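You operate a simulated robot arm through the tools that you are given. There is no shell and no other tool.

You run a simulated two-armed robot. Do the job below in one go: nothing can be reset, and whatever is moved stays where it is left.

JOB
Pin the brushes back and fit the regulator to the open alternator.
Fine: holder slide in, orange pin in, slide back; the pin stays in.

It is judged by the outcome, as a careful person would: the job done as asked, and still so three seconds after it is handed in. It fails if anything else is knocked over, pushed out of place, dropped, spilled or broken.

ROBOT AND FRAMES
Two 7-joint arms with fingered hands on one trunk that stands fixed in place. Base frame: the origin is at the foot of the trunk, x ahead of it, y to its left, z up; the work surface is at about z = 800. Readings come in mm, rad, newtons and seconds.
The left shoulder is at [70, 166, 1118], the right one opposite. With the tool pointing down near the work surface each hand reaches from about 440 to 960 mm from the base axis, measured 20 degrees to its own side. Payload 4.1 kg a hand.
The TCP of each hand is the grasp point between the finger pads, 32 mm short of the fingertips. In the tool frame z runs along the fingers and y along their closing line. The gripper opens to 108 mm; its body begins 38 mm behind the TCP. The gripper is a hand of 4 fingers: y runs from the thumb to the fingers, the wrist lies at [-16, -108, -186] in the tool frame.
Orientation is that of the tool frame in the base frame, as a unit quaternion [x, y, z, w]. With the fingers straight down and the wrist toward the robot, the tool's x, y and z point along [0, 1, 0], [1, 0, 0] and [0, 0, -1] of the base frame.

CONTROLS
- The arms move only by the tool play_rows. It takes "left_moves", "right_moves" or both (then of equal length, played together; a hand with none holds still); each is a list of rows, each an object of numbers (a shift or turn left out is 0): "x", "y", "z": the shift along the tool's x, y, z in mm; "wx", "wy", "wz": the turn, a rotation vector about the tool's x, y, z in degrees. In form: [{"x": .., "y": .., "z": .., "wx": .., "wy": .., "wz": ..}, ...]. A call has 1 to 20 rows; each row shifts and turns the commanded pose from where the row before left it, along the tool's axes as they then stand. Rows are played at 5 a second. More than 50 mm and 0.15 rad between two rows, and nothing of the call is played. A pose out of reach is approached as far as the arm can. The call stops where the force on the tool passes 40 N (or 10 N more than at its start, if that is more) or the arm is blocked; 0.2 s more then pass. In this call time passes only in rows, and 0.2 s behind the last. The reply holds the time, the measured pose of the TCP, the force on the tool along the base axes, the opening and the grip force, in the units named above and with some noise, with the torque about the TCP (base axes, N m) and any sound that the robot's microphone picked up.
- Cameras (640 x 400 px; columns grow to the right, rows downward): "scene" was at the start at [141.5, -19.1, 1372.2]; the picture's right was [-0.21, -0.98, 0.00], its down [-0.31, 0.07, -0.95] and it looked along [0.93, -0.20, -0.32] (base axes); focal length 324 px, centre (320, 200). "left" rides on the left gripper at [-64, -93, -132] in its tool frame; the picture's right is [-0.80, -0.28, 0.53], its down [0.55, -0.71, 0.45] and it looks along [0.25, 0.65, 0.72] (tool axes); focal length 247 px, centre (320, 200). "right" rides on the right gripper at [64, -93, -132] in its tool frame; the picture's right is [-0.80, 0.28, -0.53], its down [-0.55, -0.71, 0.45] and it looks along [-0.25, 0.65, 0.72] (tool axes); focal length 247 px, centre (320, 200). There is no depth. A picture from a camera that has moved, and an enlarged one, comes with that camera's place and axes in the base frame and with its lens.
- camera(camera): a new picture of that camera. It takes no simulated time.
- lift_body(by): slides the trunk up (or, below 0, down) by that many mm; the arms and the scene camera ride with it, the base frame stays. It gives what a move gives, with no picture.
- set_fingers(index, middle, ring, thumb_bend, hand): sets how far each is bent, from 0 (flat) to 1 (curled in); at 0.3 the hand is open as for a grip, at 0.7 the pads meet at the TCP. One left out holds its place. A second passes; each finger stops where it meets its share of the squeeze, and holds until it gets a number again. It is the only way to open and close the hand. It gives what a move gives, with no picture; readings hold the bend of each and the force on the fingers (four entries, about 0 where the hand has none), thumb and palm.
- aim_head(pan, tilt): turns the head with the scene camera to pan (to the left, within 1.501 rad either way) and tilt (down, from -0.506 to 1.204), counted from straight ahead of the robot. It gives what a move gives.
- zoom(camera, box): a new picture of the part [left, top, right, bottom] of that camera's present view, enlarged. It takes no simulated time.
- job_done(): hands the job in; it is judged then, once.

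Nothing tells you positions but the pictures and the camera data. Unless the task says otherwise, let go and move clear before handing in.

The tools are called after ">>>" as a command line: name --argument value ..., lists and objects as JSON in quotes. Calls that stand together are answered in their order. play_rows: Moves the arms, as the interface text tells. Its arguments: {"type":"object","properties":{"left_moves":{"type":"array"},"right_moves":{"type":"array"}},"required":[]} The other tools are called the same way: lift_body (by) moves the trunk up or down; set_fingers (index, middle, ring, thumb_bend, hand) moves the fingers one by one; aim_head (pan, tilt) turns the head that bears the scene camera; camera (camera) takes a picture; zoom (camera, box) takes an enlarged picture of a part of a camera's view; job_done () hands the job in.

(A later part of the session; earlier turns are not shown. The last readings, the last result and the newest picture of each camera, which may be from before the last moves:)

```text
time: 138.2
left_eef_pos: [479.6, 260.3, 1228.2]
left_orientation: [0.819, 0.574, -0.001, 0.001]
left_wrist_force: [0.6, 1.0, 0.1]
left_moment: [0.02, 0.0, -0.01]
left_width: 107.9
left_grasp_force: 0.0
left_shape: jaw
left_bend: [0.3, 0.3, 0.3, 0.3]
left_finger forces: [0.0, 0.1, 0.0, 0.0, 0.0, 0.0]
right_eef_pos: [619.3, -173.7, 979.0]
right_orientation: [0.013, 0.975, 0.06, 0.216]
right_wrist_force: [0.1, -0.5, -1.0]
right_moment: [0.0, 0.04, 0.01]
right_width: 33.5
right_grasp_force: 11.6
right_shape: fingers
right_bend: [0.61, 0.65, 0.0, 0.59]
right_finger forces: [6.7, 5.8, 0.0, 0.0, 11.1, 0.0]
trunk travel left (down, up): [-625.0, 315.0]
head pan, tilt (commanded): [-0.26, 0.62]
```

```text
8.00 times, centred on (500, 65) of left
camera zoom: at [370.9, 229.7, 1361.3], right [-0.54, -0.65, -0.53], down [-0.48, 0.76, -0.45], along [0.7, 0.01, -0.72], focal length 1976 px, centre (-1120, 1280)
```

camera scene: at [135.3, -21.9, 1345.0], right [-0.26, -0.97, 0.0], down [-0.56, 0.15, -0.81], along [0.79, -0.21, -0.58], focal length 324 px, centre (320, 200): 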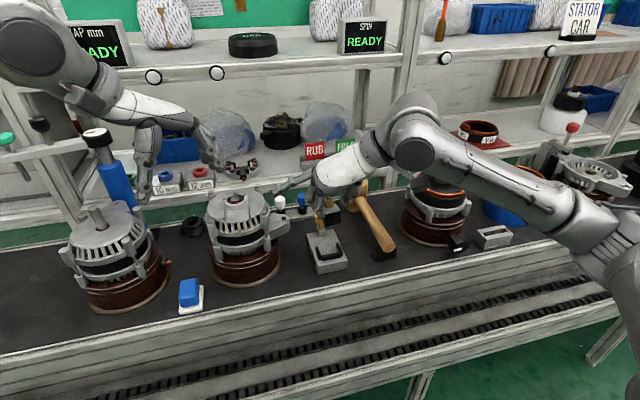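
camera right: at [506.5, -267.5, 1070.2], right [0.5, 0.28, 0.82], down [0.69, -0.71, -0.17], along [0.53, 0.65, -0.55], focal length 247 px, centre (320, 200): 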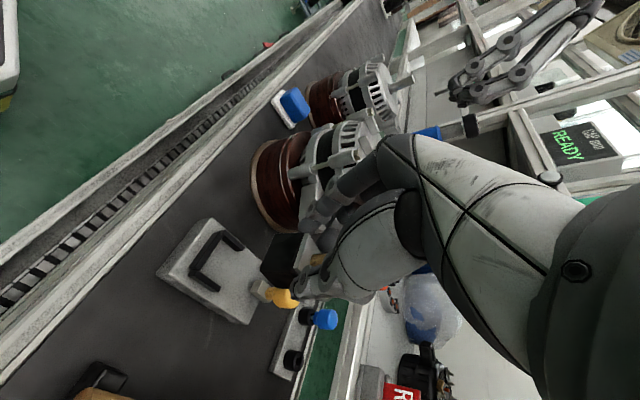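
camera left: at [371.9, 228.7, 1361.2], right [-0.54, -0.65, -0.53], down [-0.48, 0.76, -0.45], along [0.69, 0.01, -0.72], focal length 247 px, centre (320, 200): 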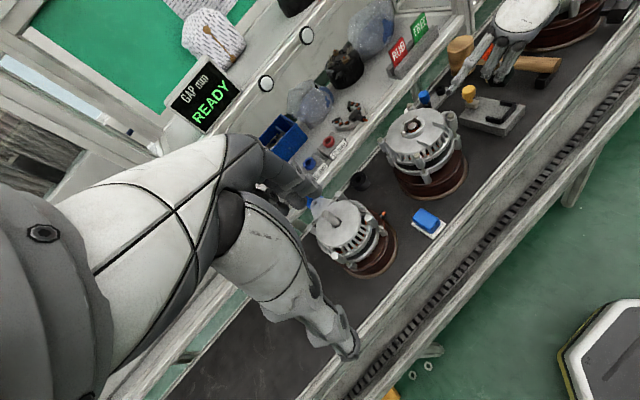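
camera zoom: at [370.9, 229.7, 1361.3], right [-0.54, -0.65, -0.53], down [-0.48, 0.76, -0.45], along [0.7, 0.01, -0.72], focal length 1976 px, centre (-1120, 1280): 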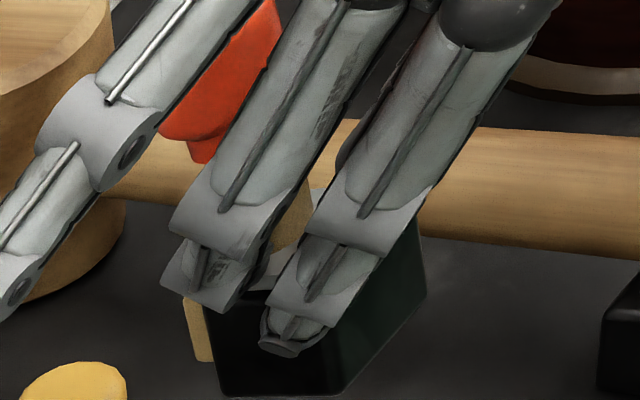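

>>> zoom --camera "scene" --box '[335, 195, 365, 225]'

>>> zoom --camera "left" --box '[485, 45, 510, 75]'

```text
13.33 times, centred on (350, 210) of scene
camera zoom: at [135.1, -21.5, 1345.1], right [-0.26, -0.97, 0.0], down [-0.56, 0.15, -0.81], along [0.79, -0.21, -0.58], focal length 4314 px, centre (-80, 67)
```

zoom: 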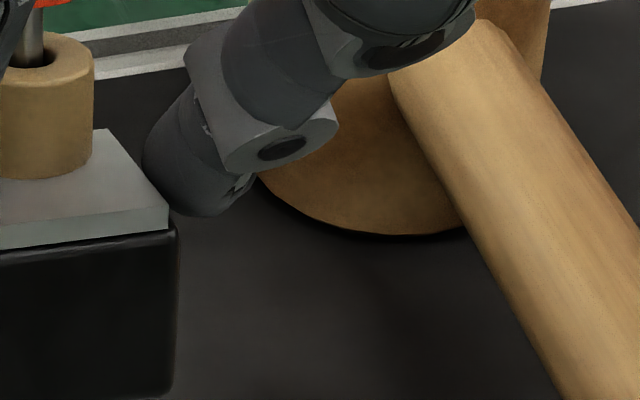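

```text
13.33 times, centred on (498, 60) of left
camera zoom: at [370.9, 229.7, 1361.3], right [-0.54, -0.65, -0.53], down [-0.48, 0.76, -0.45], along [0.7, 0.01, -0.72], focal length 3293 px, centre (-2047, 2067)
```

zoom: 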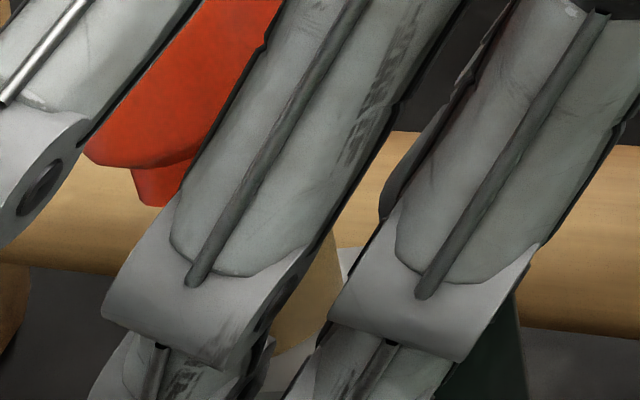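

The regulator is level again and the pin is still in the boss. I'm raising it and carrying it smoothly over to above the seat, ramping the speed.

>>> play_rows --right_moves '[{"x": -2.1, "y": 0.6, "z": -4.5}, {"x": -4.2, "y": 1.2, "z": -9}, {"x": -6.3, "y": 1.8, "z": -13.5}, {"x": -8.4, "y": 2.5, "z": -18}, {"x": -8.4, "y": 2.5, "z": -18}, {"x": -4.2, "y": 1.2, "z": -9}, {"x": -2.1, "y": 0.6, "z": -4.5}, {"z": 0}]'

>>> play_rows --right_moves '[{"x": 0.3, "y": 5.9, "z": 0.7}, {"x": 0.6, "y": 11.9, "z": 1.3}, {"x": 0.9, "y": 16.9, "z": 1.9}, {"x": 1.1, "y": 20.8, "z": 2.3}, {"x": 1.1, "y": 20.8, "z": 2.3}, {"x": 1.1, "y": 20.8, "z": 2.3}, {"x": 1.1, "y": 20.8, "z": 2.3}, {"x": 1.1, "y": 20.8, "z": 2.3}, {"x": 0.9, "y": 16.9, "z": 1.9}, {"x": 0.6, "y": 11.9, "z": 1.3}, {"x": 0.3, "y": 5.9, "z": 0.7}, {"z": 0}]'

>>> camera --camera "scene"

>>> zoom --camera "left" --box '[370, 60, 470, 170]'

```text
time: 140.0
left_eef_pos: [480.1, 259.2, 1228.1]
left_orientation: [0.819, 0.574, 0.0, 0.0]
left_wrist_force: [-0.1, -0.2, -1.0]
left_moment: [0.01, -0.01, -0.02]
left_width: 107.8
left_grasp_force: 0.0
left_shape: jaw
left_bend: [0.3, 0.3, 0.3, 0.3]
left_finger forces: [0.0, 0.1, 0.0, 0.0, 0.0, 0.0]
right_eef_pos: [619.6, -174.3, 1064.0]
right_orientation: [0.013, 0.974, 0.06, 0.216]
right_wrist_force: [-0.2, -0.4, 0.0]
right_moment: [-0.01, 0.01, 0.01]
right_width: 33.4
right_grasp_force: 11.3
right_shape: fingers
right_bend: [0.61, 0.65, 0.0, 0.59]
right_finger forces: [6.8, 5.5, 0.0, 0.1, 11.1, 0.0]
trunk travel left (down, up): [-625.0, 315.0]
head pan, tilt (commanded): [-0.26, 0.62]
```

```text
time: 142.6
left_eef_pos: [481.4, 259.3, 1228.2]
left_orientation: [0.819, 0.574, 0.0, 0.0]
left_wrist_force: [0.1, -0.4, -0.8]
left_moment: [0.0, 0.02, -0.02]
left_width: 107.4
left_grasp_force: 0.0
left_shape: jaw
left_bend: [0.3, 0.3, 0.3, 0.3]
left_finger forces: [0.0, 0.1, 0.0, 0.1, 0.0, 0.0]
right_eef_pos: [619.1, -0.3, 1061.3]
right_orientation: [0.014, 0.974, 0.06, 0.216]
right_wrist_force: [0.3, 0.7, -1.7]
right_moment: [0.02, -0.02, 0.03]
right_width: 33.4
right_grasp_force: 11.4
right_shape: fingers
right_bend: [0.61, 0.65, 0.0, 0.59]
right_finger forces: [6.6, 5.0, 0.0, 0.0, 11.0, 0.0]
trunk travel left (down, up): [-625.0, 315.0]
head pan, tilt (commanded): [-0.26, 0.62]
```

```text
taken
camera scene: at [135.3, -21.9, 1345.0], right [-0.26, -0.97, 0.0], down [-0.56, 0.15, -0.81], along [0.79, -0.21, -0.58], focal length 324 px, centre (320, 200)
```

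scene: 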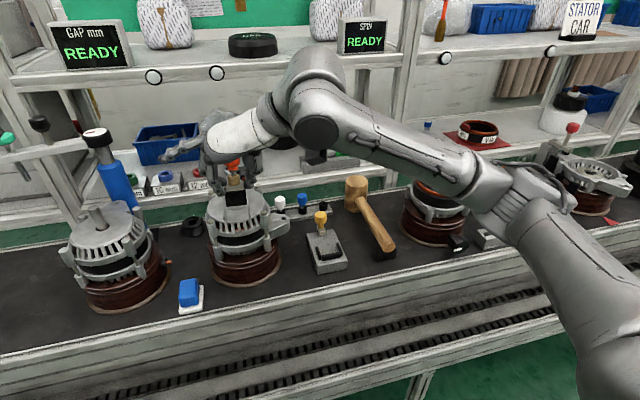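

```text
3.64 times, centred on (420, 115) of left
camera zoom: at [371.1, 229.2, 1361.3], right [-0.54, -0.65, -0.53], down [-0.48, 0.76, -0.45], along [0.7, 0.01, -0.72], focal length 898 px, centre (-44, 509)
```

zoom: 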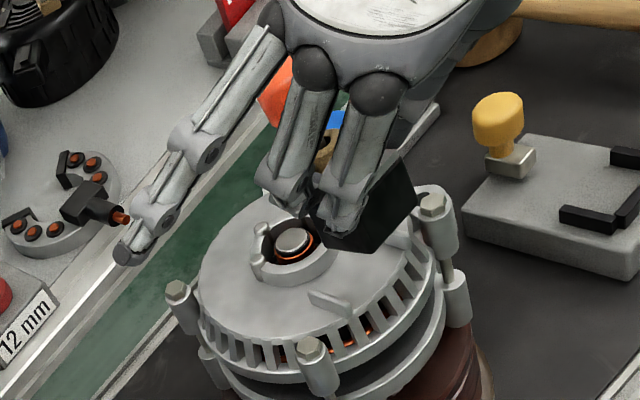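

>>> zoom --camera "scene" --box '[200, 140, 280, 230]'

>>> zoom --camera "left" --box '[390, 70, 460, 150]'

>>> zoom --camera "right" --box '[220, 180, 360, 320]'

```text
4.44 times, centred on (240, 185) of scene
camera zoom: at [135.3, -21.9, 1345.0], right [-0.26, -0.97, 0.0], down [-0.56, 0.15, -0.81], along [0.79, -0.21, -0.58], focal length 1438 px, centre (676, 267)
```

zoom: 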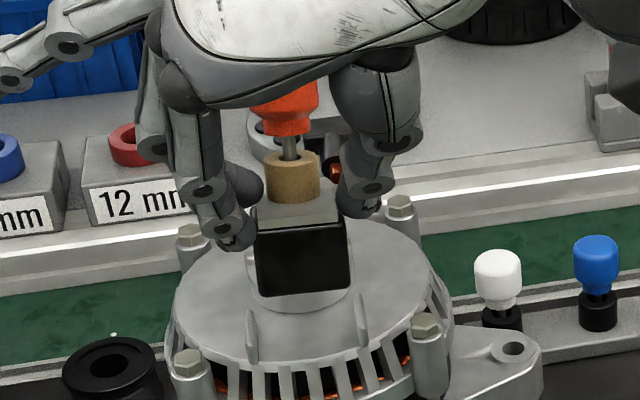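

```text
5.00 times, centred on (425, 110) of left
camera zoom: at [371.1, 229.2, 1361.3], right [-0.54, -0.65, -0.53], down [-0.48, 0.76, -0.45], along [0.7, 0.01, -0.72], focal length 1235 px, centre (-205, 650)
```

zoom: 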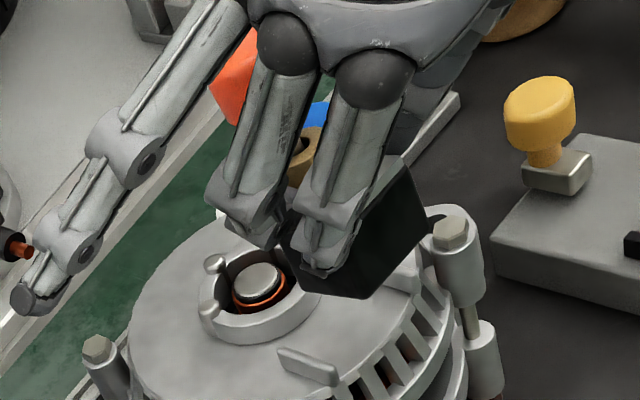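

```text
2.86 times, centred on (290, 250) of right
camera zoom: at [506.4, -103.3, 1141.5], right [0.5, 0.18, 0.85], down [0.69, -0.68, -0.26], along [0.53, 0.71, -0.46], focal length 706 px, centre (406, 57)
```

zoom: 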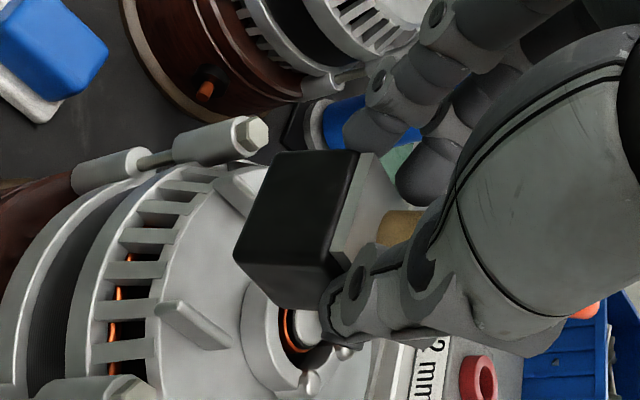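

>>> zoom --camera "scene" --box '[215, 165, 265, 215]'

```text
8.00 times, centred on (240, 190) of scene
camera zoom: at [135.3, -21.9, 1345.0], right [-0.26, -0.97, 0.0], down [-0.56, 0.15, -0.81], along [0.79, -0.21, -0.58], focal length 2589 px, centre (960, 280)
```

zoom: 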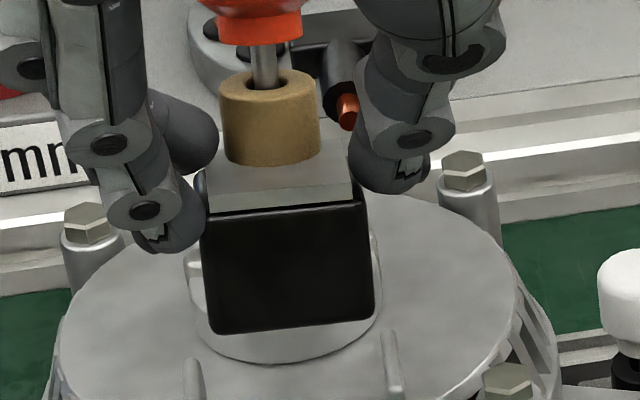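

>>> play_rows --right_moves '[{"wx": 2.27, "wz": -1.05}, {"wx": 2.27, "wz": -1.05}, {"z": 0}]'

>>> zoom --camera "scene" --box '[215, 165, 265, 215]'

>>> zoom --camera "left" --box '[400, 80, 450, 130]'

```text
time: 143.4
left_eef_pos: [481.6, 260.0, 1228.6]
left_orientation: [0.818, 0.575, 0.001, 0.0]
left_wrist_force: [0.6, -1.0, 0.1]
left_moment: [0.02, 0.01, 0.01]
left_width: 107.6
left_grasp_force: 0.0
left_shape: jaw
left_bend: [0.3, 0.3, 0.3, 0.3]
left_finger forces: [0.0, 0.1, 0.0, 0.1, 0.0, 0.0]
right_eef_pos: [620.4, 0.9, 1062.2]
right_orientation: [0.004, 0.976, 0.017, 0.217]
right_wrist_force: [0.1, -0.3, -0.7]
right_moment: [0.02, 0.04, 0.05]
right_width: 33.1
right_grasp_force: 11.2
right_shape: fingers
right_bend: [0.61, 0.65, 0.0, 0.59]
right_finger forces: [6.8, 4.8, 0.0, 0.0, 11.1, 0.1]
trunk travel left (down, up): [-625.0, 315.0]
head pan, tilt (commanded): [-0.26, 0.62]
```

```text
8.00 times, centred on (240, 190) of scene
camera zoom: at [135.4, -22.0, 1345.0], right [-0.26, -0.97, 0.0], down [-0.56, 0.15, -0.81], along [0.79, -0.21, -0.58], focal length 2589 px, centre (960, 280)
```

zoom: 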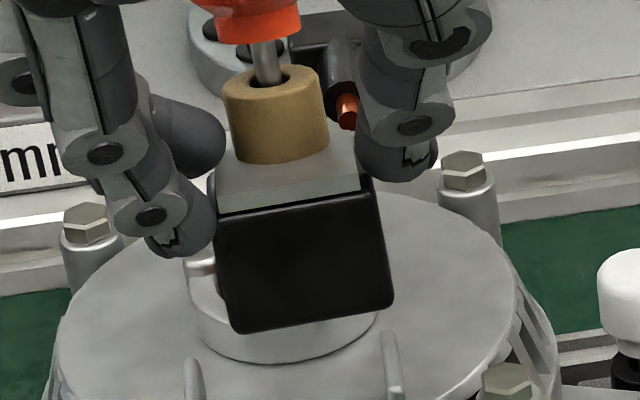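

```text
8.00 times, centred on (425, 105) of left
camera zoom: at [371.2, 229.1, 1361.3], right [-0.54, -0.65, -0.53], down [-0.48, 0.76, -0.45], along [0.7, 0.01, -0.72], focal length 1976 px, centre (-520, 960)
```

zoom: 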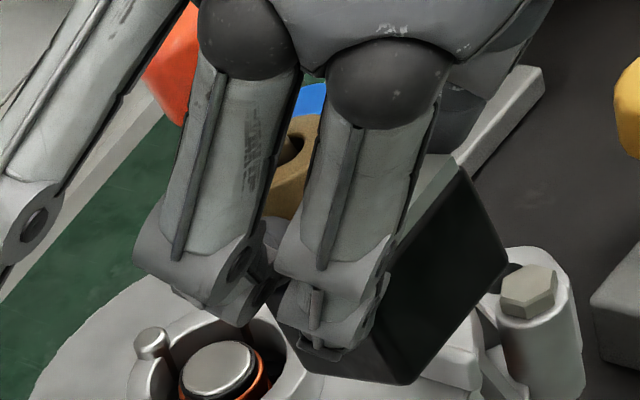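

The body is upright again. It needs about 8 mm to the left, a 3° yaw trim and about 1.5 mm toward me to centre between the fins.

>>> play_rows --right_moves '[{"wx": 1.26, "wy": -0.1, "wz": 2.7}, {"x": 0.5, "y": 2.9, "z": -0.1}, {"x": 0.5, "y": 2.9, "z": -0.1}, {"x": 0.4, "y": 2.8, "z": -0.1}, {"z": 0}]'

>>> zoom --camera "scene" --box '[210, 170, 265, 225]'

>>> zoom --camera "left" --box '[395, 80, 455, 150]'

>>> zoom --camera "right" --box '[220, 180, 340, 300]'

```text
time: 144.6
left_eef_pos: [480.6, 258.8, 1227.6]
left_orientation: [0.819, 0.574, 0.0, 0.0]
left_wrist_force: [-0.1, -0.2, 0.5]
left_moment: [-0.03, 0.0, 0.03]
left_width: 107.6
left_grasp_force: 0.1
left_shape: jaw
left_bend: [0.3, 0.3, 0.3, 0.3]
left_finger forces: [0.0, 0.1, 0.0, 0.0, 0.1, 0.0]
right_eef_pos: [619.9, 9.9, 1062.7]
right_orientation: [0.03, 0.976, 0.012, 0.217]
right_wrist_force: [0.2, -0.1, -1.2]
right_moment: [0.02, -0.01, 0.0]
right_width: 33.1
right_grasp_force: 11.3
right_shape: fingers
right_bend: [0.61, 0.65, 0.0, 0.59]
right_finger forces: [6.8, 4.9, 0.0, 0.0, 10.9, 0.0]
trunk travel left (down, up): [-625.0, 315.0]
head pan, tilt (commanded): [-0.26, 0.62]
```

```text
7.27 times, centred on (238, 198) of scene
camera zoom: at [135.3, -21.9, 1345.0], right [-0.26, -0.97, 0.0], down [-0.56, 0.15, -0.81], along [0.79, -0.21, -0.58], focal length 2353 px, centre (920, 218)
```

zoom: 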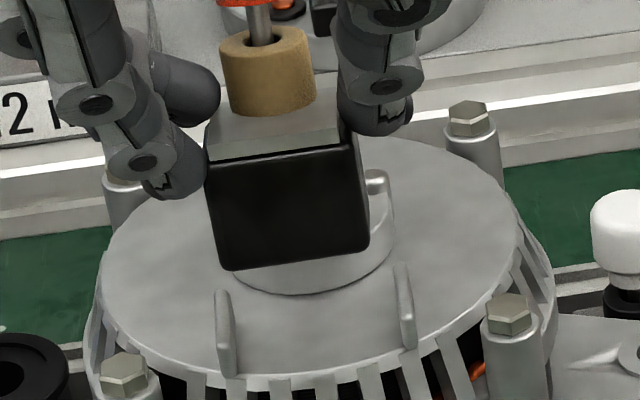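

```text
5.71 times, centred on (425, 115) of left
camera zoom: at [371.1, 229.2, 1361.3], right [-0.54, -0.65, -0.53], down [-0.48, 0.76, -0.45], along [0.7, 0.01, -0.72], focal length 1411 px, centre (-280, 686)
```

zoom: 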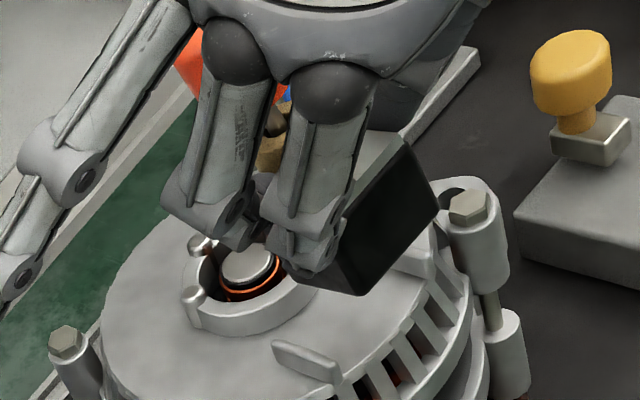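

```text
3.33 times, centred on (280, 240) of right
camera zoom: at [501.2, -81.0, 1151.1], right [0.51, 0.23, 0.83], down [0.65, -0.73, -0.2], along [0.56, 0.64, -0.52], focal length 823 px, centre (453, 67)
```

zoom: 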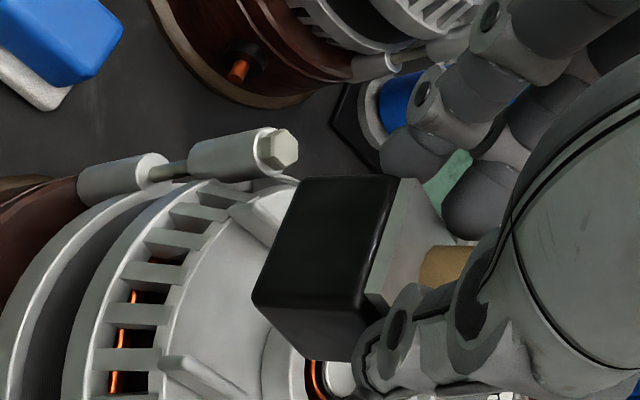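

The views suggest the regulator has pitched nose-down about 10° in my grip. I'll rotate the hand back by that much and re-check before lowering.

>>> play_rows --right_moves '[{"wx": -0.3, "wy": -5, "x": 4.5, "z": -2}, {"wx": -0.3, "wy": -5, "x": 4.5, "z": -2}, {"z": 0}]'

>>> zoom --camera "scene" --box '[210, 170, 265, 225]'

>>> zoom --camera "left" --box '[395, 80, 455, 150]'

```text
time: 145.4
left_eef_pos: [478.6, 260.2, 1228.8]
left_orientation: [0.819, 0.574, 0.0, 0.0]
left_wrist_force: [-0.4, 0.7, 0.1]
left_moment: [0.04, 0.01, 0.0]
left_width: 107.7
left_grasp_force: 0.0
left_shape: jaw
left_bend: [0.3, 0.3, 0.3, 0.3]
left_finger forces: [0.0, 0.1, 0.0, 0.0, 0.0, 0.0]
right_eef_pos: [609.3, 10.3, 1062.7]
right_orientation: [0.028, 0.953, 0.014, 0.302]
right_wrist_force: [0.1, 0.5, -0.2]
right_moment: [-0.04, 0.03, -0.03]
right_width: 33.1
right_grasp_force: 10.7
right_shape: fingers
right_bend: [0.61, 0.65, 0.0, 0.59]
right_finger forces: [6.8, 4.6, 0.0, 0.1, 10.9, 0.0]
trunk travel left (down, up): [-625.0, 315.0]
head pan, tilt (commanded): [-0.26, 0.62]
```

```text
7.27 times, centred on (238, 198) of scene
camera zoom: at [135.5, -21.6, 1345.0], right [-0.26, -0.97, 0.0], down [-0.56, 0.15, -0.81], along [0.79, -0.21, -0.58], focal length 2353 px, centre (920, 218)
```

zoom: 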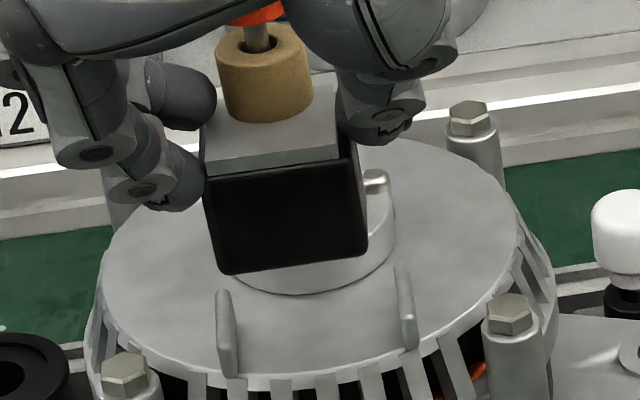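

```text
5.71 times, centred on (425, 115) of left
camera zoom: at [371.3, 229.5, 1361.2], right [-0.54, -0.65, -0.53], down [-0.48, 0.76, -0.45], along [0.69, 0.01, -0.72], focal length 1411 px, centre (-280, 686)
```

zoom: 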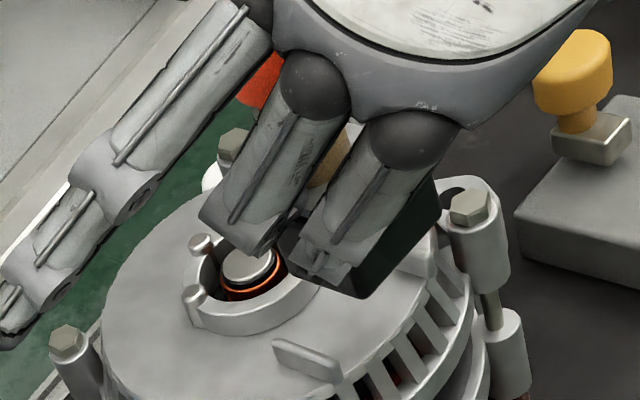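

>>> play_rows --right_moves '[{"wx": -1.15, "wy": 0.1, "wz": -1.64, "x": -2.1, "y": -2.0, "z": 1.4}, {"x": 2.9, "y": -0.2, "z": 4.1}, {"x": 4.3, "y": -0.3, "z": 6.1}, {"x": 4.3, "y": -0.3, "z": 6.1}, {"x": 2.9, "y": -0.2, "z": 4.1}, {"z": 0}]'

>>> zoom --camera "scene" --box '[210, 180, 265, 235]'

>>> zoom --camera "left" --box '[395, 85, 455, 155]'

>>> zoom --camera "right" --box '[220, 180, 340, 300]'

```text
time: 146.8
left_eef_pos: [480.1, 260.3, 1227.1]
left_orientation: [0.819, 0.574, 0.0, -0.001]
left_wrist_force: [-0.2, -0.4, 0.8]
left_moment: [0.0, -0.03, -0.04]
left_width: 107.8
left_grasp_force: 0.0
left_shape: jaw
left_bend: [0.3, 0.3, 0.3, 0.3]
left_finger forces: [0.1, 0.0, 0.0, 0.1, 0.0, 0.0]
right_eef_pos: [612.7, 7.6, 1036.3]
right_orientation: [0.013, 0.953, 0.02, 0.301]
right_wrist_force: [-0.1, 0.0, -1.9]
right_moment: [0.0, 0.03, -0.01]
right_width: 33.1
right_grasp_force: 10.9
right_shape: fingers
right_bend: [0.61, 0.65, 0.0, 0.59]
right_finger forces: [6.8, 4.6, 0.0, 0.0, 10.9, 0.0]
trunk travel left (down, up): [-625.0, 315.0]
head pan, tilt (commanded): [-0.26, 0.62]
```

```text
7.27 times, centred on (238, 208) of scene
camera zoom: at [135.3, -21.8, 1345.0], right [-0.26, -0.97, 0.0], down [-0.56, 0.15, -0.81], along [0.79, -0.21, -0.58], focal length 2353 px, centre (920, 146)
```

zoom: 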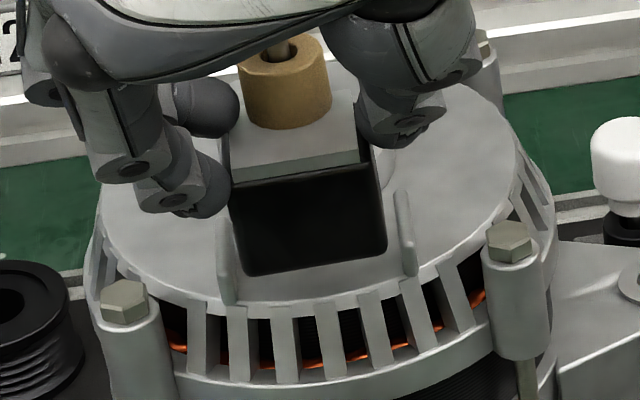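

```text
5.71 times, centred on (425, 120) of left
camera zoom: at [371.1, 229.4, 1361.3], right [-0.54, -0.65, -0.53], down [-0.48, 0.76, -0.45], along [0.7, 0.01, -0.72], focal length 1411 px, centre (-280, 657)
```

zoom: 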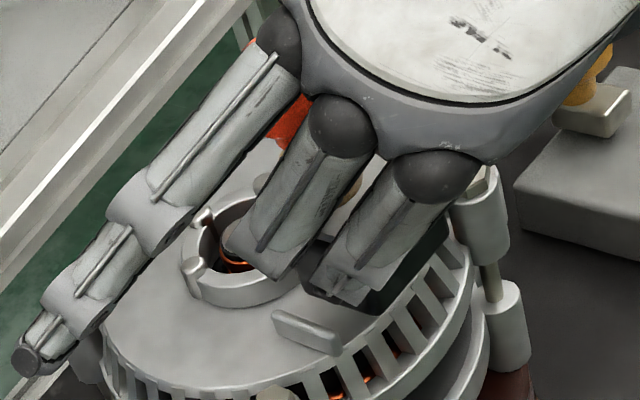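

```text
3.33 times, centred on (280, 240) of right
camera zoom: at [482.8, -86.7, 1103.2], right [0.35, 0.24, 0.91], down [0.7, -0.71, -0.08], along [0.62, 0.66, -0.42], focal length 823 px, centre (453, 67)
```

zoom: 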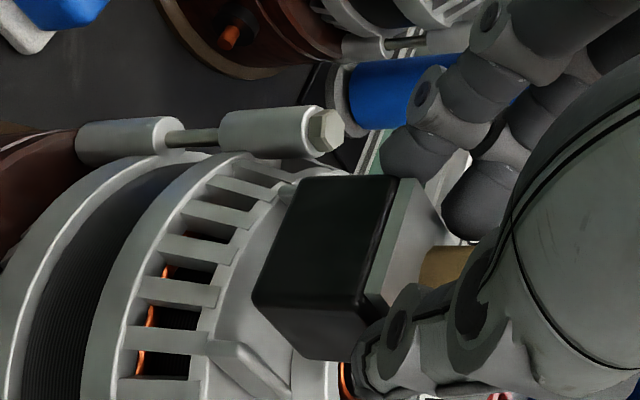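

>>> play_rows --right_moves '[{"x": 2.0, "y": -0.6, "z": -1.45}, {"x": 1.72, "y": -0.14, "z": 2.45}, {"x": 1.72, "y": -0.14, "z": 2.45}, {"x": 1.15, "y": -0.1, "z": 1.63}, {"x": 1.15, "y": -0.1, "z": 1.63}, {"z": 0}]'

>>> zoom --camera "scene" --box '[210, 180, 265, 235]'

>>> zoom --camera "left" --box '[400, 95, 450, 150]'

>>> zoom --camera "right" --box '[220, 180, 340, 300]'

```text
time: 148.2
left_eef_pos: [480.0, 260.9, 1229.3]
left_orientation: [0.819, 0.574, 0.0, 0.0]
left_wrist_force: [-0.6, -0.4, -0.1]
left_moment: [-0.03, 0.02, 0.01]
left_width: 107.9
left_grasp_force: 0.1
left_shape: jaw
left_bend: [0.3, 0.3, 0.3, 0.3]
left_finger forces: [0.1, 0.0, 0.0, 0.1, 0.0, 0.0]
right_eef_pos: [610.2, 6.8, 1027.3]
right_orientation: [0.013, 0.954, 0.019, 0.301]
right_wrist_force: [-0.7, 0.0, -0.5]
right_moment: [0.02, 0.02, 0.0]
right_width: 33.2
right_grasp_force: 11.1
right_shape: fingers
right_bend: [0.61, 0.65, 0.0, 0.59]
right_finger forces: [6.8, 4.6, 0.0, 0.0, 10.9, 0.0]
trunk travel left (down, up): [-625.0, 315.0]
head pan, tilt (commanded): [-0.26, 0.62]
```

```text
7.27 times, centred on (238, 208) of scene
camera zoom: at [135.3, -21.8, 1345.0], right [-0.26, -0.97, 0.0], down [-0.56, 0.15, -0.81], along [0.79, -0.21, -0.58], focal length 2353 px, centre (920, 146)
```

zoom: 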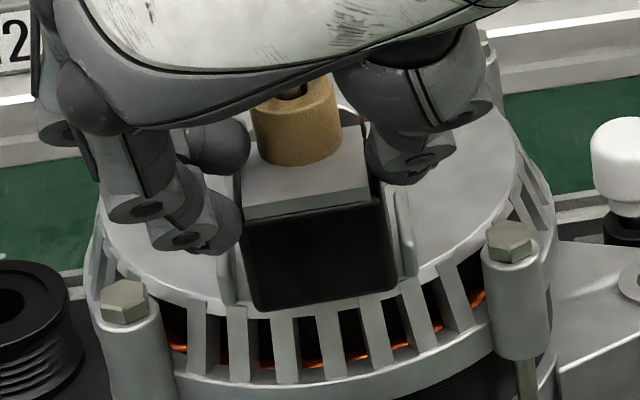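

```text
7.27 times, centred on (425, 122) of left
camera zoom: at [371.1, 229.3, 1361.3], right [-0.54, -0.65, -0.53], down [-0.48, 0.76, -0.45], along [0.7, 0.01, -0.72], focal length 1796 px, centre (-444, 764)
```

zoom: 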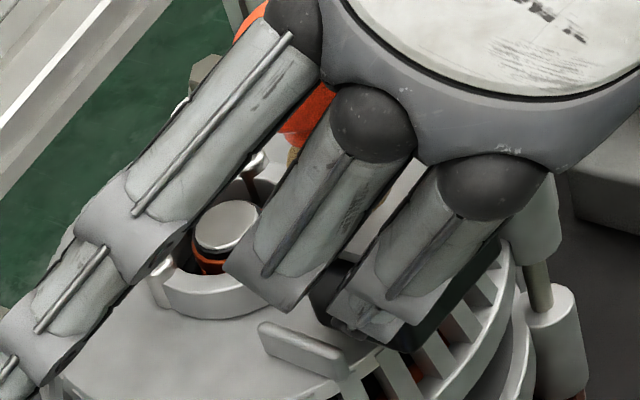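

```text
3.33 times, centred on (280, 240) of right
camera zoom: at [480.6, -87.7, 1093.4], right [0.35, 0.24, 0.91], down [0.7, -0.71, -0.08], along [0.62, 0.66, -0.42], focal length 823 px, centre (453, 67)
```

zoom: 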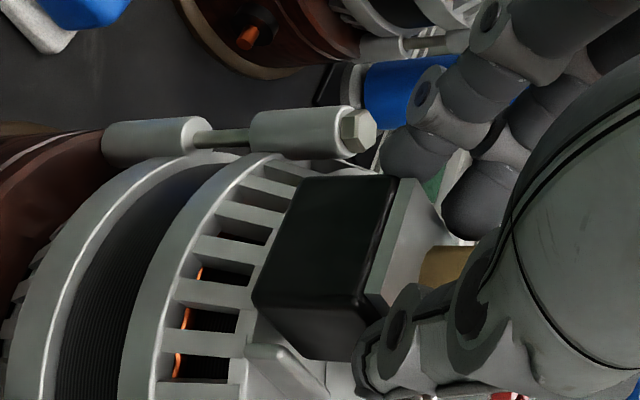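

>>> play_rows --right_moves '[{"x": -0.4, "y": 0.3, "z": 1.4}, {"x": 0.57, "y": -0.05, "z": 0.82}, {"x": 0.57, "y": -0.05, "z": 0.82}, {"x": 0.57, "y": -0.05, "z": 0.82}, {"z": 0}]'

```text
time: 149.4
left_eef_pos: [480.2, 258.9, 1227.7]
left_orientation: [0.819, 0.574, 0.0, 0.0]
left_wrist_force: [-0.1, 0.0, 0.2]
left_moment: [0.01, 0.01, 0.0]
left_width: 107.6
left_grasp_force: 0.1
left_shape: jaw
left_bend: [0.3, 0.3, 0.3, 0.3]
left_finger forces: [0.0, 0.1, 0.0, 0.1, 0.0, 0.0]
right_eef_pos: [611.5, 7.4, 1023.9]
right_orientation: [0.013, 0.953, 0.019, 0.301]
right_wrist_force: [0.1, 0.6, -1.1]
right_moment: [0.0, 0.06, -0.02]
right_width: 33.4
right_grasp_force: 11.2
right_shape: fingers
right_bend: [0.61, 0.65, 0.0, 0.59]
right_finger forces: [6.8, 4.5, 0.0, 0.1, 10.9, 0.0]
trunk travel left (down, up): [-625.0, 315.0]
head pan, tilt (commanded): [-0.26, 0.62]
```

>>> play_rows --right_moves '[{"x": 0.57, "y": -0.05, "z": 0.82}, {"x": 0.57, "y": -0.05, "z": 0.82}, {"z": 0}]'

>>> zoom --camera "scene" --box '[215, 190, 265, 240]'

```text
time: 150.2
left_eef_pos: [479.7, 258.7, 1228.6]
left_orientation: [0.819, 0.574, 0.0, 0.0]
left_wrist_force: [0.1, 0.1, 0.3]
left_moment: [0.0, -0.01, 0.02]
left_width: 107.6
left_grasp_force: 0.0
left_shape: jaw
left_bend: [0.3, 0.3, 0.3, 0.3]
left_finger forces: [0.0, 0.0, 0.0, 0.0, 0.0, 0.0]
right_eef_pos: [610.8, 8.1, 1021.0]
right_orientation: [0.012, 0.954, 0.019, 0.3]
right_wrist_force: [0.5, -0.1, -0.4]
right_moment: [0.0, 0.02, 0.0]
right_width: 33.3
right_grasp_force: 10.7
right_shape: fingers
right_bend: [0.61, 0.65, 0.0, 0.59]
right_finger forces: [6.9, 4.6, 0.1, 0.1, 10.9, 0.0]
trunk travel left (down, up): [-625.0, 315.0]
head pan, tilt (commanded): [-0.26, 0.62]
```

```text
8.00 times, centred on (240, 215) of scene
camera zoom: at [135.3, -21.8, 1345.0], right [-0.26, -0.97, 0.0], down [-0.56, 0.15, -0.81], along [0.79, -0.21, -0.58], focal length 2589 px, centre (960, 80)
```

zoom: 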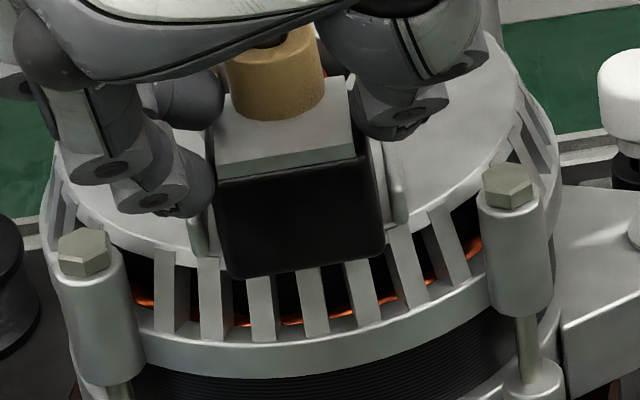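

>>> play_rows --right_moves '[{"x": 0.57, "y": -0.05, "z": 0.82}, {"x": 0.57, "y": -0.05, "z": 0.82}, {"z": 0}]'

>>> zoom --camera "left" --box '[400, 95, 450, 150]'

>>> zoom --camera "right" --box '[220, 180, 340, 300]'

```text
time: 151.0
left_eef_pos: [479.2, 258.8, 1228.3]
left_orientation: [0.818, 0.575, 0.0, 0.0]
left_wrist_force: [0.3, -0.7, 0.0]
left_moment: [0.01, 0.02, 0.0]
left_width: 107.5
left_grasp_force: 0.1
left_shape: jaw
left_bend: [0.3, 0.3, 0.3, 0.3]
left_finger forces: [0.0, 0.0, 0.1, 0.0, 0.0, 0.0]
right_eef_pos: [609.5, 8.0, 1018.7]
right_orientation: [0.012, 0.953, 0.019, 0.302]
right_wrist_force: [-0.6, -0.4, 1.8]
right_moment: [0.02, -0.02, -0.02]
right_width: 33.1
right_grasp_force: 12.0
right_shape: fingers
right_bend: [0.61, 0.65, 0.0, 0.59]
right_finger forces: [6.6, 5.4, 0.1, 0.1, 11.1, 0.1]
trunk travel left (down, up): [-625.0, 315.0]
head pan, tilt (commanded): [-0.26, 0.62]
```

```text
7.27 times, centred on (425, 122) of left
camera zoom: at [370.8, 229.3, 1361.4], right [-0.54, -0.65, -0.53], down [-0.48, 0.76, -0.45], along [0.7, 0.01, -0.72], focal length 1796 px, centre (-444, 764)
```

zoom: 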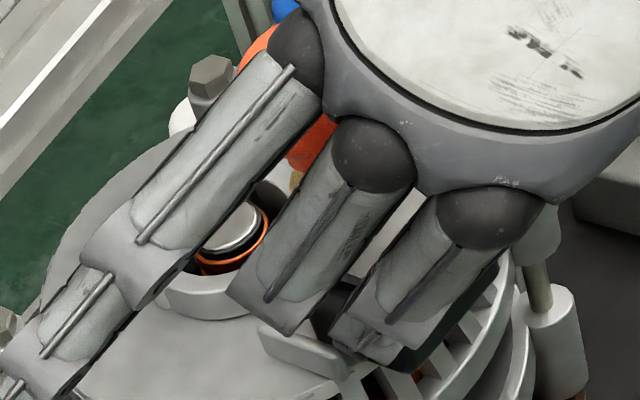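

```text
3.33 times, centred on (280, 240) of right
camera zoom: at [481.4, -86.8, 1085.7], right [0.35, 0.24, 0.91], down [0.7, -0.71, -0.08], along [0.62, 0.66, -0.42], focal length 823 px, centre (453, 67)
```

zoom: 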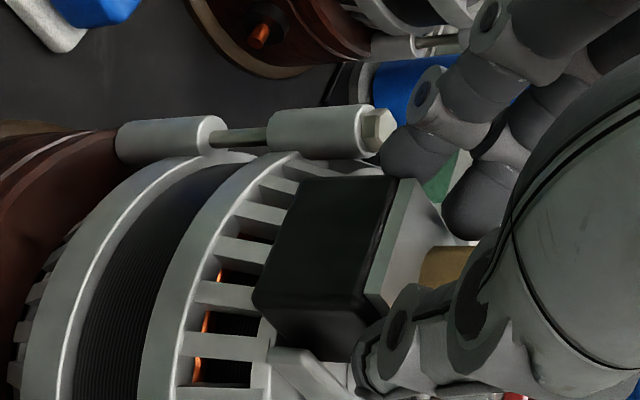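

>>> play_rows --right_moves '[{"x": -0.82, "z": 0.57}, {"x": -0.82, "z": 0.57}, {"z": 0}]'

>>> play_rows --right_moves '[{"x": -0.82, "z": 0.57}, {"x": -0.82, "z": 0.57}, {"z": 0}]'

>>> zoom --camera "scene" --box '[215, 190, 265, 240]'

```text
time: 151.8
left_eef_pos: [479.6, 259.8, 1228.9]
left_orientation: [0.818, 0.575, 0.0, 0.0]
left_wrist_force: [0.3, 0.2, -0.2]
left_moment: [-0.03, 0.02, 0.02]
left_width: 107.9
left_grasp_force: 0.0
left_shape: jaw
left_bend: [0.3, 0.3, 0.3, 0.3]
left_finger forces: [0.0, 0.0, 0.0, 0.0, 0.0, 0.0]
right_eef_pos: [610.6, 8.2, 1019.7]
right_orientation: [0.013, 0.953, 0.018, 0.301]
right_wrist_force: [-0.9, -0.1, 1.9]
right_moment: [0.08, -0.03, 0.04]
right_width: 33.0
right_grasp_force: 12.0
right_shape: fingers
right_bend: [0.61, 0.65, 0.0, 0.59]
right_finger forces: [6.6, 6.5, 0.1, 0.0, 11.2, 0.0]
trunk travel left (down, up): [-625.0, 315.0]
head pan, tilt (commanded): [-0.26, 0.62]
```

```text
time: 152.6
left_eef_pos: [479.2, 259.1, 1228.7]
left_orientation: [0.819, 0.574, 0.0, -0.001]
left_wrist_force: [-0.4, -0.9, -0.5]
left_moment: [-0.04, 0.01, -0.01]
left_width: 107.4
left_grasp_force: 0.0
left_shape: jaw
left_bend: [0.3, 0.3, 0.3, 0.3]
left_finger forces: [0.0, 0.0, 0.0, 0.0, 0.0, 0.0]
right_eef_pos: [613.5, 7.2, 1019.9]
right_orientation: [0.013, 0.953, 0.019, 0.302]
right_wrist_force: [-2.0, -0.5, 3.1]
right_moment: [0.08, -0.01, 0.03]
right_width: 33.2
right_grasp_force: 12.6
right_shape: fingers
right_bend: [0.61, 0.65, 0.0, 0.59]
right_finger forces: [6.4, 7.1, 0.0, 0.1, 11.6, 0.0]
trunk travel left (down, up): [-625.0, 315.0]
head pan, tilt (commanded): [-0.26, 0.62]
```

```text
8.00 times, centred on (240, 215) of scene
camera zoom: at [134.5, -21.8, 1345.1], right [-0.26, -0.97, 0.0], down [-0.56, 0.15, -0.81], along [0.79, -0.21, -0.58], focal length 2589 px, centre (960, 80)
```

zoom: 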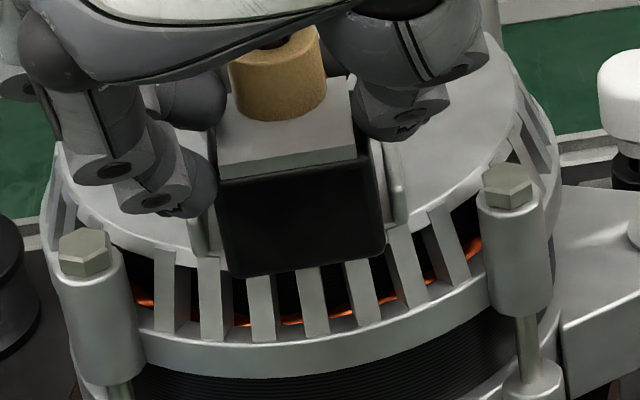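

The tan box has met the ring: the push stops with the body between the fins. I'm easing off the push, pressing lightly so the body lies flat, then opening the fingers evenly.

>>> play_rows --right_moves '[{"x": 0.82, "z": -0.57}, {"x": 0.82, "z": -0.57}, {"x": 0.57, "z": 0.82}, {"z": 0}]'

>>> zoom --camera "scene" --box '[215, 190, 265, 240]'

>>> zoom --camera "left" --box '[395, 90, 455, 155]'

```text
time: 153.6
left_eef_pos: [479.9, 259.5, 1228.4]
left_orientation: [0.819, 0.574, 0.0, 0.0]
left_wrist_force: [-0.6, -0.4, -0.3]
left_moment: [-0.07, -0.01, 0.01]
left_width: 107.6
left_grasp_force: 0.0
left_shape: jaw
left_bend: [0.3, 0.3, 0.3, 0.3]
left_finger forces: [0.1, 0.0, 0.0, 0.0, 0.1, 0.1]
right_eef_pos: [612.6, 5.8, 1019.4]
right_orientation: [0.012, 0.953, 0.019, 0.301]
right_wrist_force: [2.1, 1.0, 5.9]
right_moment: [0.14, -0.17, 0.02]
right_width: 33.2
right_grasp_force: 13.6
right_shape: fingers
right_bend: [0.61, 0.65, 0.0, 0.59]
right_finger forces: [6.5, 9.7, 0.0, 0.0, 11.8, 0.0]
trunk travel left (down, up): [-625.0, 315.0]
head pan, tilt (commanded): [-0.26, 0.62]
```

```text
8.00 times, centred on (240, 215) of scene
camera zoom: at [134.7, -21.7, 1345.2], right [-0.26, -0.97, 0.0], down [-0.56, 0.15, -0.81], along [0.79, -0.21, -0.58], focal length 2589 px, centre (960, 80)
```

zoom: 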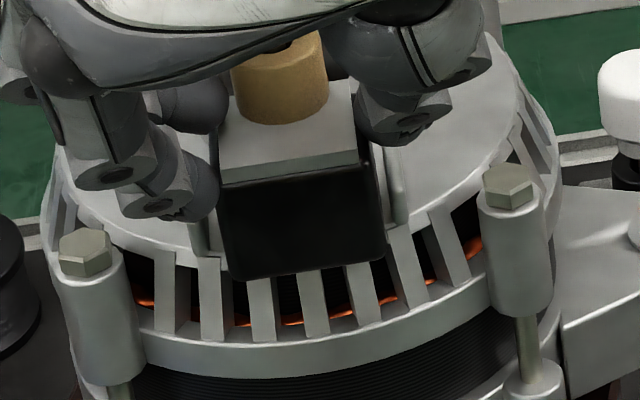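

```text
6.15 times, centred on (425, 122) of left
camera zoom: at [370.5, 229.4, 1361.6], right [-0.54, -0.65, -0.53], down [-0.48, 0.76, -0.45], along [0.7, 0.01, -0.72], focal length 1520 px, centre (-326, 677)
```

zoom: 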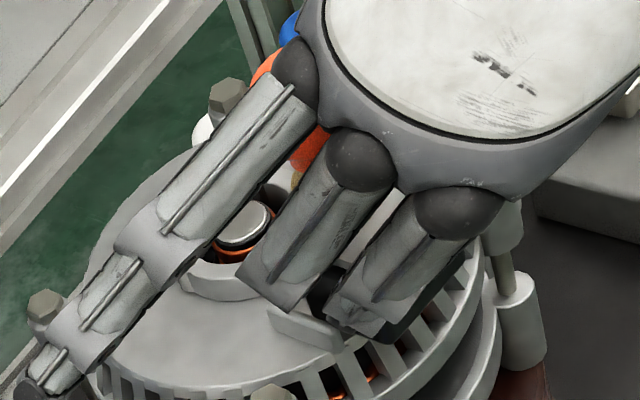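

>>> play_rows --right_moves '[{"x": -0.46, "z": -0.65}, {"z": 0}]'

>>> set_fingers --hand "right" --index 0.56 --middle 0.57 --thumb_bend 0.54

>>> zoom --camera "scene" --box '[215, 190, 265, 240]'

```text
time: 154.2
left_eef_pos: [478.6, 259.3, 1229.3]
left_orientation: [0.819, 0.574, 0.0, 0.0]
left_wrist_force: [0.7, -0.2, -0.2]
left_moment: [-0.02, -0.03, 0.0]
left_width: 107.7
left_grasp_force: 0.1
left_shape: jaw
left_bend: [0.3, 0.3, 0.3, 0.3]
left_finger forces: [0.0, 0.0, 0.1, 0.0, 0.1, 0.0]
right_eef_pos: [612.0, 7.0, 1018.0]
right_orientation: [0.012, 0.953, 0.018, 0.301]
right_wrist_force: [0.6, -0.1, 2.0]
right_moment: [0.05, -0.08, 0.05]
right_width: 33.3
right_grasp_force: 13.0
right_shape: fingers
right_bend: [0.61, 0.65, 0.0, 0.59]
right_finger forces: [6.5, 7.2, 0.0, 0.0, 11.6, 0.0]
trunk travel left (down, up): [-625.0, 315.0]
head pan, tilt (commanded): [-0.26, 0.62]
```

```text
time: 155.2
left_eef_pos: [479.9, 260.1, 1229.4]
left_orientation: [0.819, 0.574, 0.0, 0.001]
left_wrist_force: [-0.7, -0.4, -0.6]
left_moment: [-0.03, -0.02, 0.01]
left_width: 107.5
left_grasp_force: 0.0
left_shape: jaw
left_bend: [0.3, 0.3, 0.3, 0.3]
left_finger forces: [0.0, 0.0, 0.0, 0.0, 0.0, 0.0]
right_eef_pos: [612.4, 8.2, 1018.4]
right_orientation: [0.013, 0.953, 0.019, 0.302]
right_wrist_force: [-0.5, 0.1, 0.1]
right_moment: [0.0, 0.03, 0.0]
right_width: 41.8
right_grasp_force: 0.0
right_shape: fingers
right_bend: [0.56, 0.56, 0.0, 0.54]
right_finger forces: [0.0, 0.0, 0.1, 0.1, 0.0, 0.0]
trunk travel left (down, up): [-625.0, 315.0]
head pan, tilt (commanded): [-0.26, 0.62]
```

```text
8.00 times, centred on (240, 215) of scene
camera zoom: at [135.1, -21.8, 1345.1], right [-0.26, -0.97, 0.0], down [-0.56, 0.15, -0.81], along [0.79, -0.21, -0.58], focal length 2589 px, centre (960, 80)
```

zoom: 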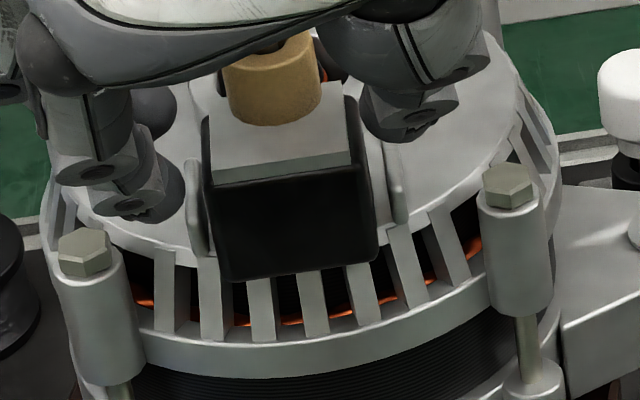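

>>> set_fingers --hand "right" --index 0.42 --middle 0.42 --thumb_bend 0.42

>>> play_rows --right_moves '[{"z": -6}, {"z": -12}, {"z": -20}, {"z": -25}, {"z": -30}, {"z": -30}]'

>>> zoom --camera "scene" --box '[205, 170, 275, 240]'

>>> zoom --camera "left" --box '[385, 90, 465, 170]'

```text
time: 156.2
left_eef_pos: [480.2, 259.5, 1228.8]
left_orientation: [0.819, 0.574, 0.0, 0.0]
left_wrist_force: [-0.7, 0.1, -0.4]
left_moment: [-0.01, -0.02, 0.01]
left_width: 107.6
left_grasp_force: 0.1
left_shape: jaw
left_bend: [0.3, 0.3, 0.3, 0.3]
left_finger forces: [0.1, 0.0, 0.0, 0.0, 0.0, 0.0]
right_eef_pos: [612.3, 7.9, 1018.0]
right_orientation: [0.014, 0.953, 0.019, 0.301]
right_wrist_force: [-0.7, -0.1, 0.8]
right_moment: [0.02, 0.01, -0.04]
right_width: 76.5
right_grasp_force: 0.1
right_shape: fingers
right_bend: [0.42, 0.42, 0.0, 0.42]
right_finger forces: [0.1, 0.0, 0.0, 0.1, 0.0, 0.0]
trunk travel left (down, up): [-625.0, 315.0]
head pan, tilt (commanded): [-0.26, 0.62]
```

```text
time: 157.6
left_eef_pos: [479.0, 260.3, 1228.7]
left_orientation: [0.819, 0.574, 0.0, 0.0]
left_wrist_force: [-0.4, -0.2, 0.4]
left_moment: [-0.02, 0.02, -0.02]
left_width: 107.8
left_grasp_force: 0.0
left_shape: jaw
left_bend: [0.3, 0.3, 0.3, 0.3]
left_finger forces: [0.0, 0.0, 0.1, 0.0, 0.1, 0.0]
right_eef_pos: [539.5, 4.8, 1119.2]
right_orientation: [0.013, 0.953, 0.019, 0.302]
right_wrist_force: [-0.2, 0.7, 0.0]
right_moment: [-0.01, -0.02, 0.02]
right_width: 76.4
right_grasp_force: 0.0
right_shape: fingers
right_bend: [0.42, 0.42, 0.0, 0.42]
right_finger forces: [0.0, 0.0, 0.0, 0.1, 0.0, 0.0]
trunk travel left (down, up): [-625.0, 315.0]
head pan, tilt (commanded): [-0.26, 0.62]
```

```text
5.71 times, centred on (240, 205) of scene
camera zoom: at [134.3, -21.5, 1345.1], right [-0.26, -0.97, 0.0], down [-0.56, 0.15, -0.81], along [0.79, -0.21, -0.58], focal length 1849 px, centre (777, 171)
```

zoom: 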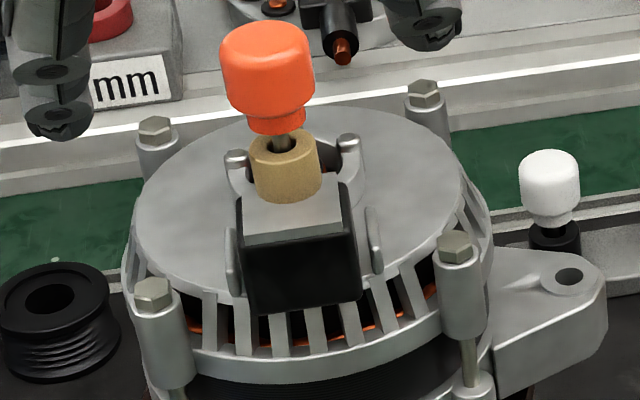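

```text
5.00 times, centred on (425, 130) of left
camera zoom: at [370.0, 229.7, 1361.5], right [-0.54, -0.65, -0.53], down [-0.48, 0.76, -0.45], along [0.7, 0.01, -0.72], focal length 1235 px, centre (-205, 550)
```

zoom: 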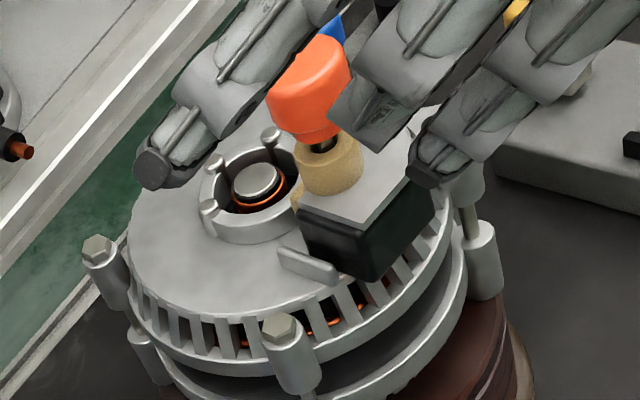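

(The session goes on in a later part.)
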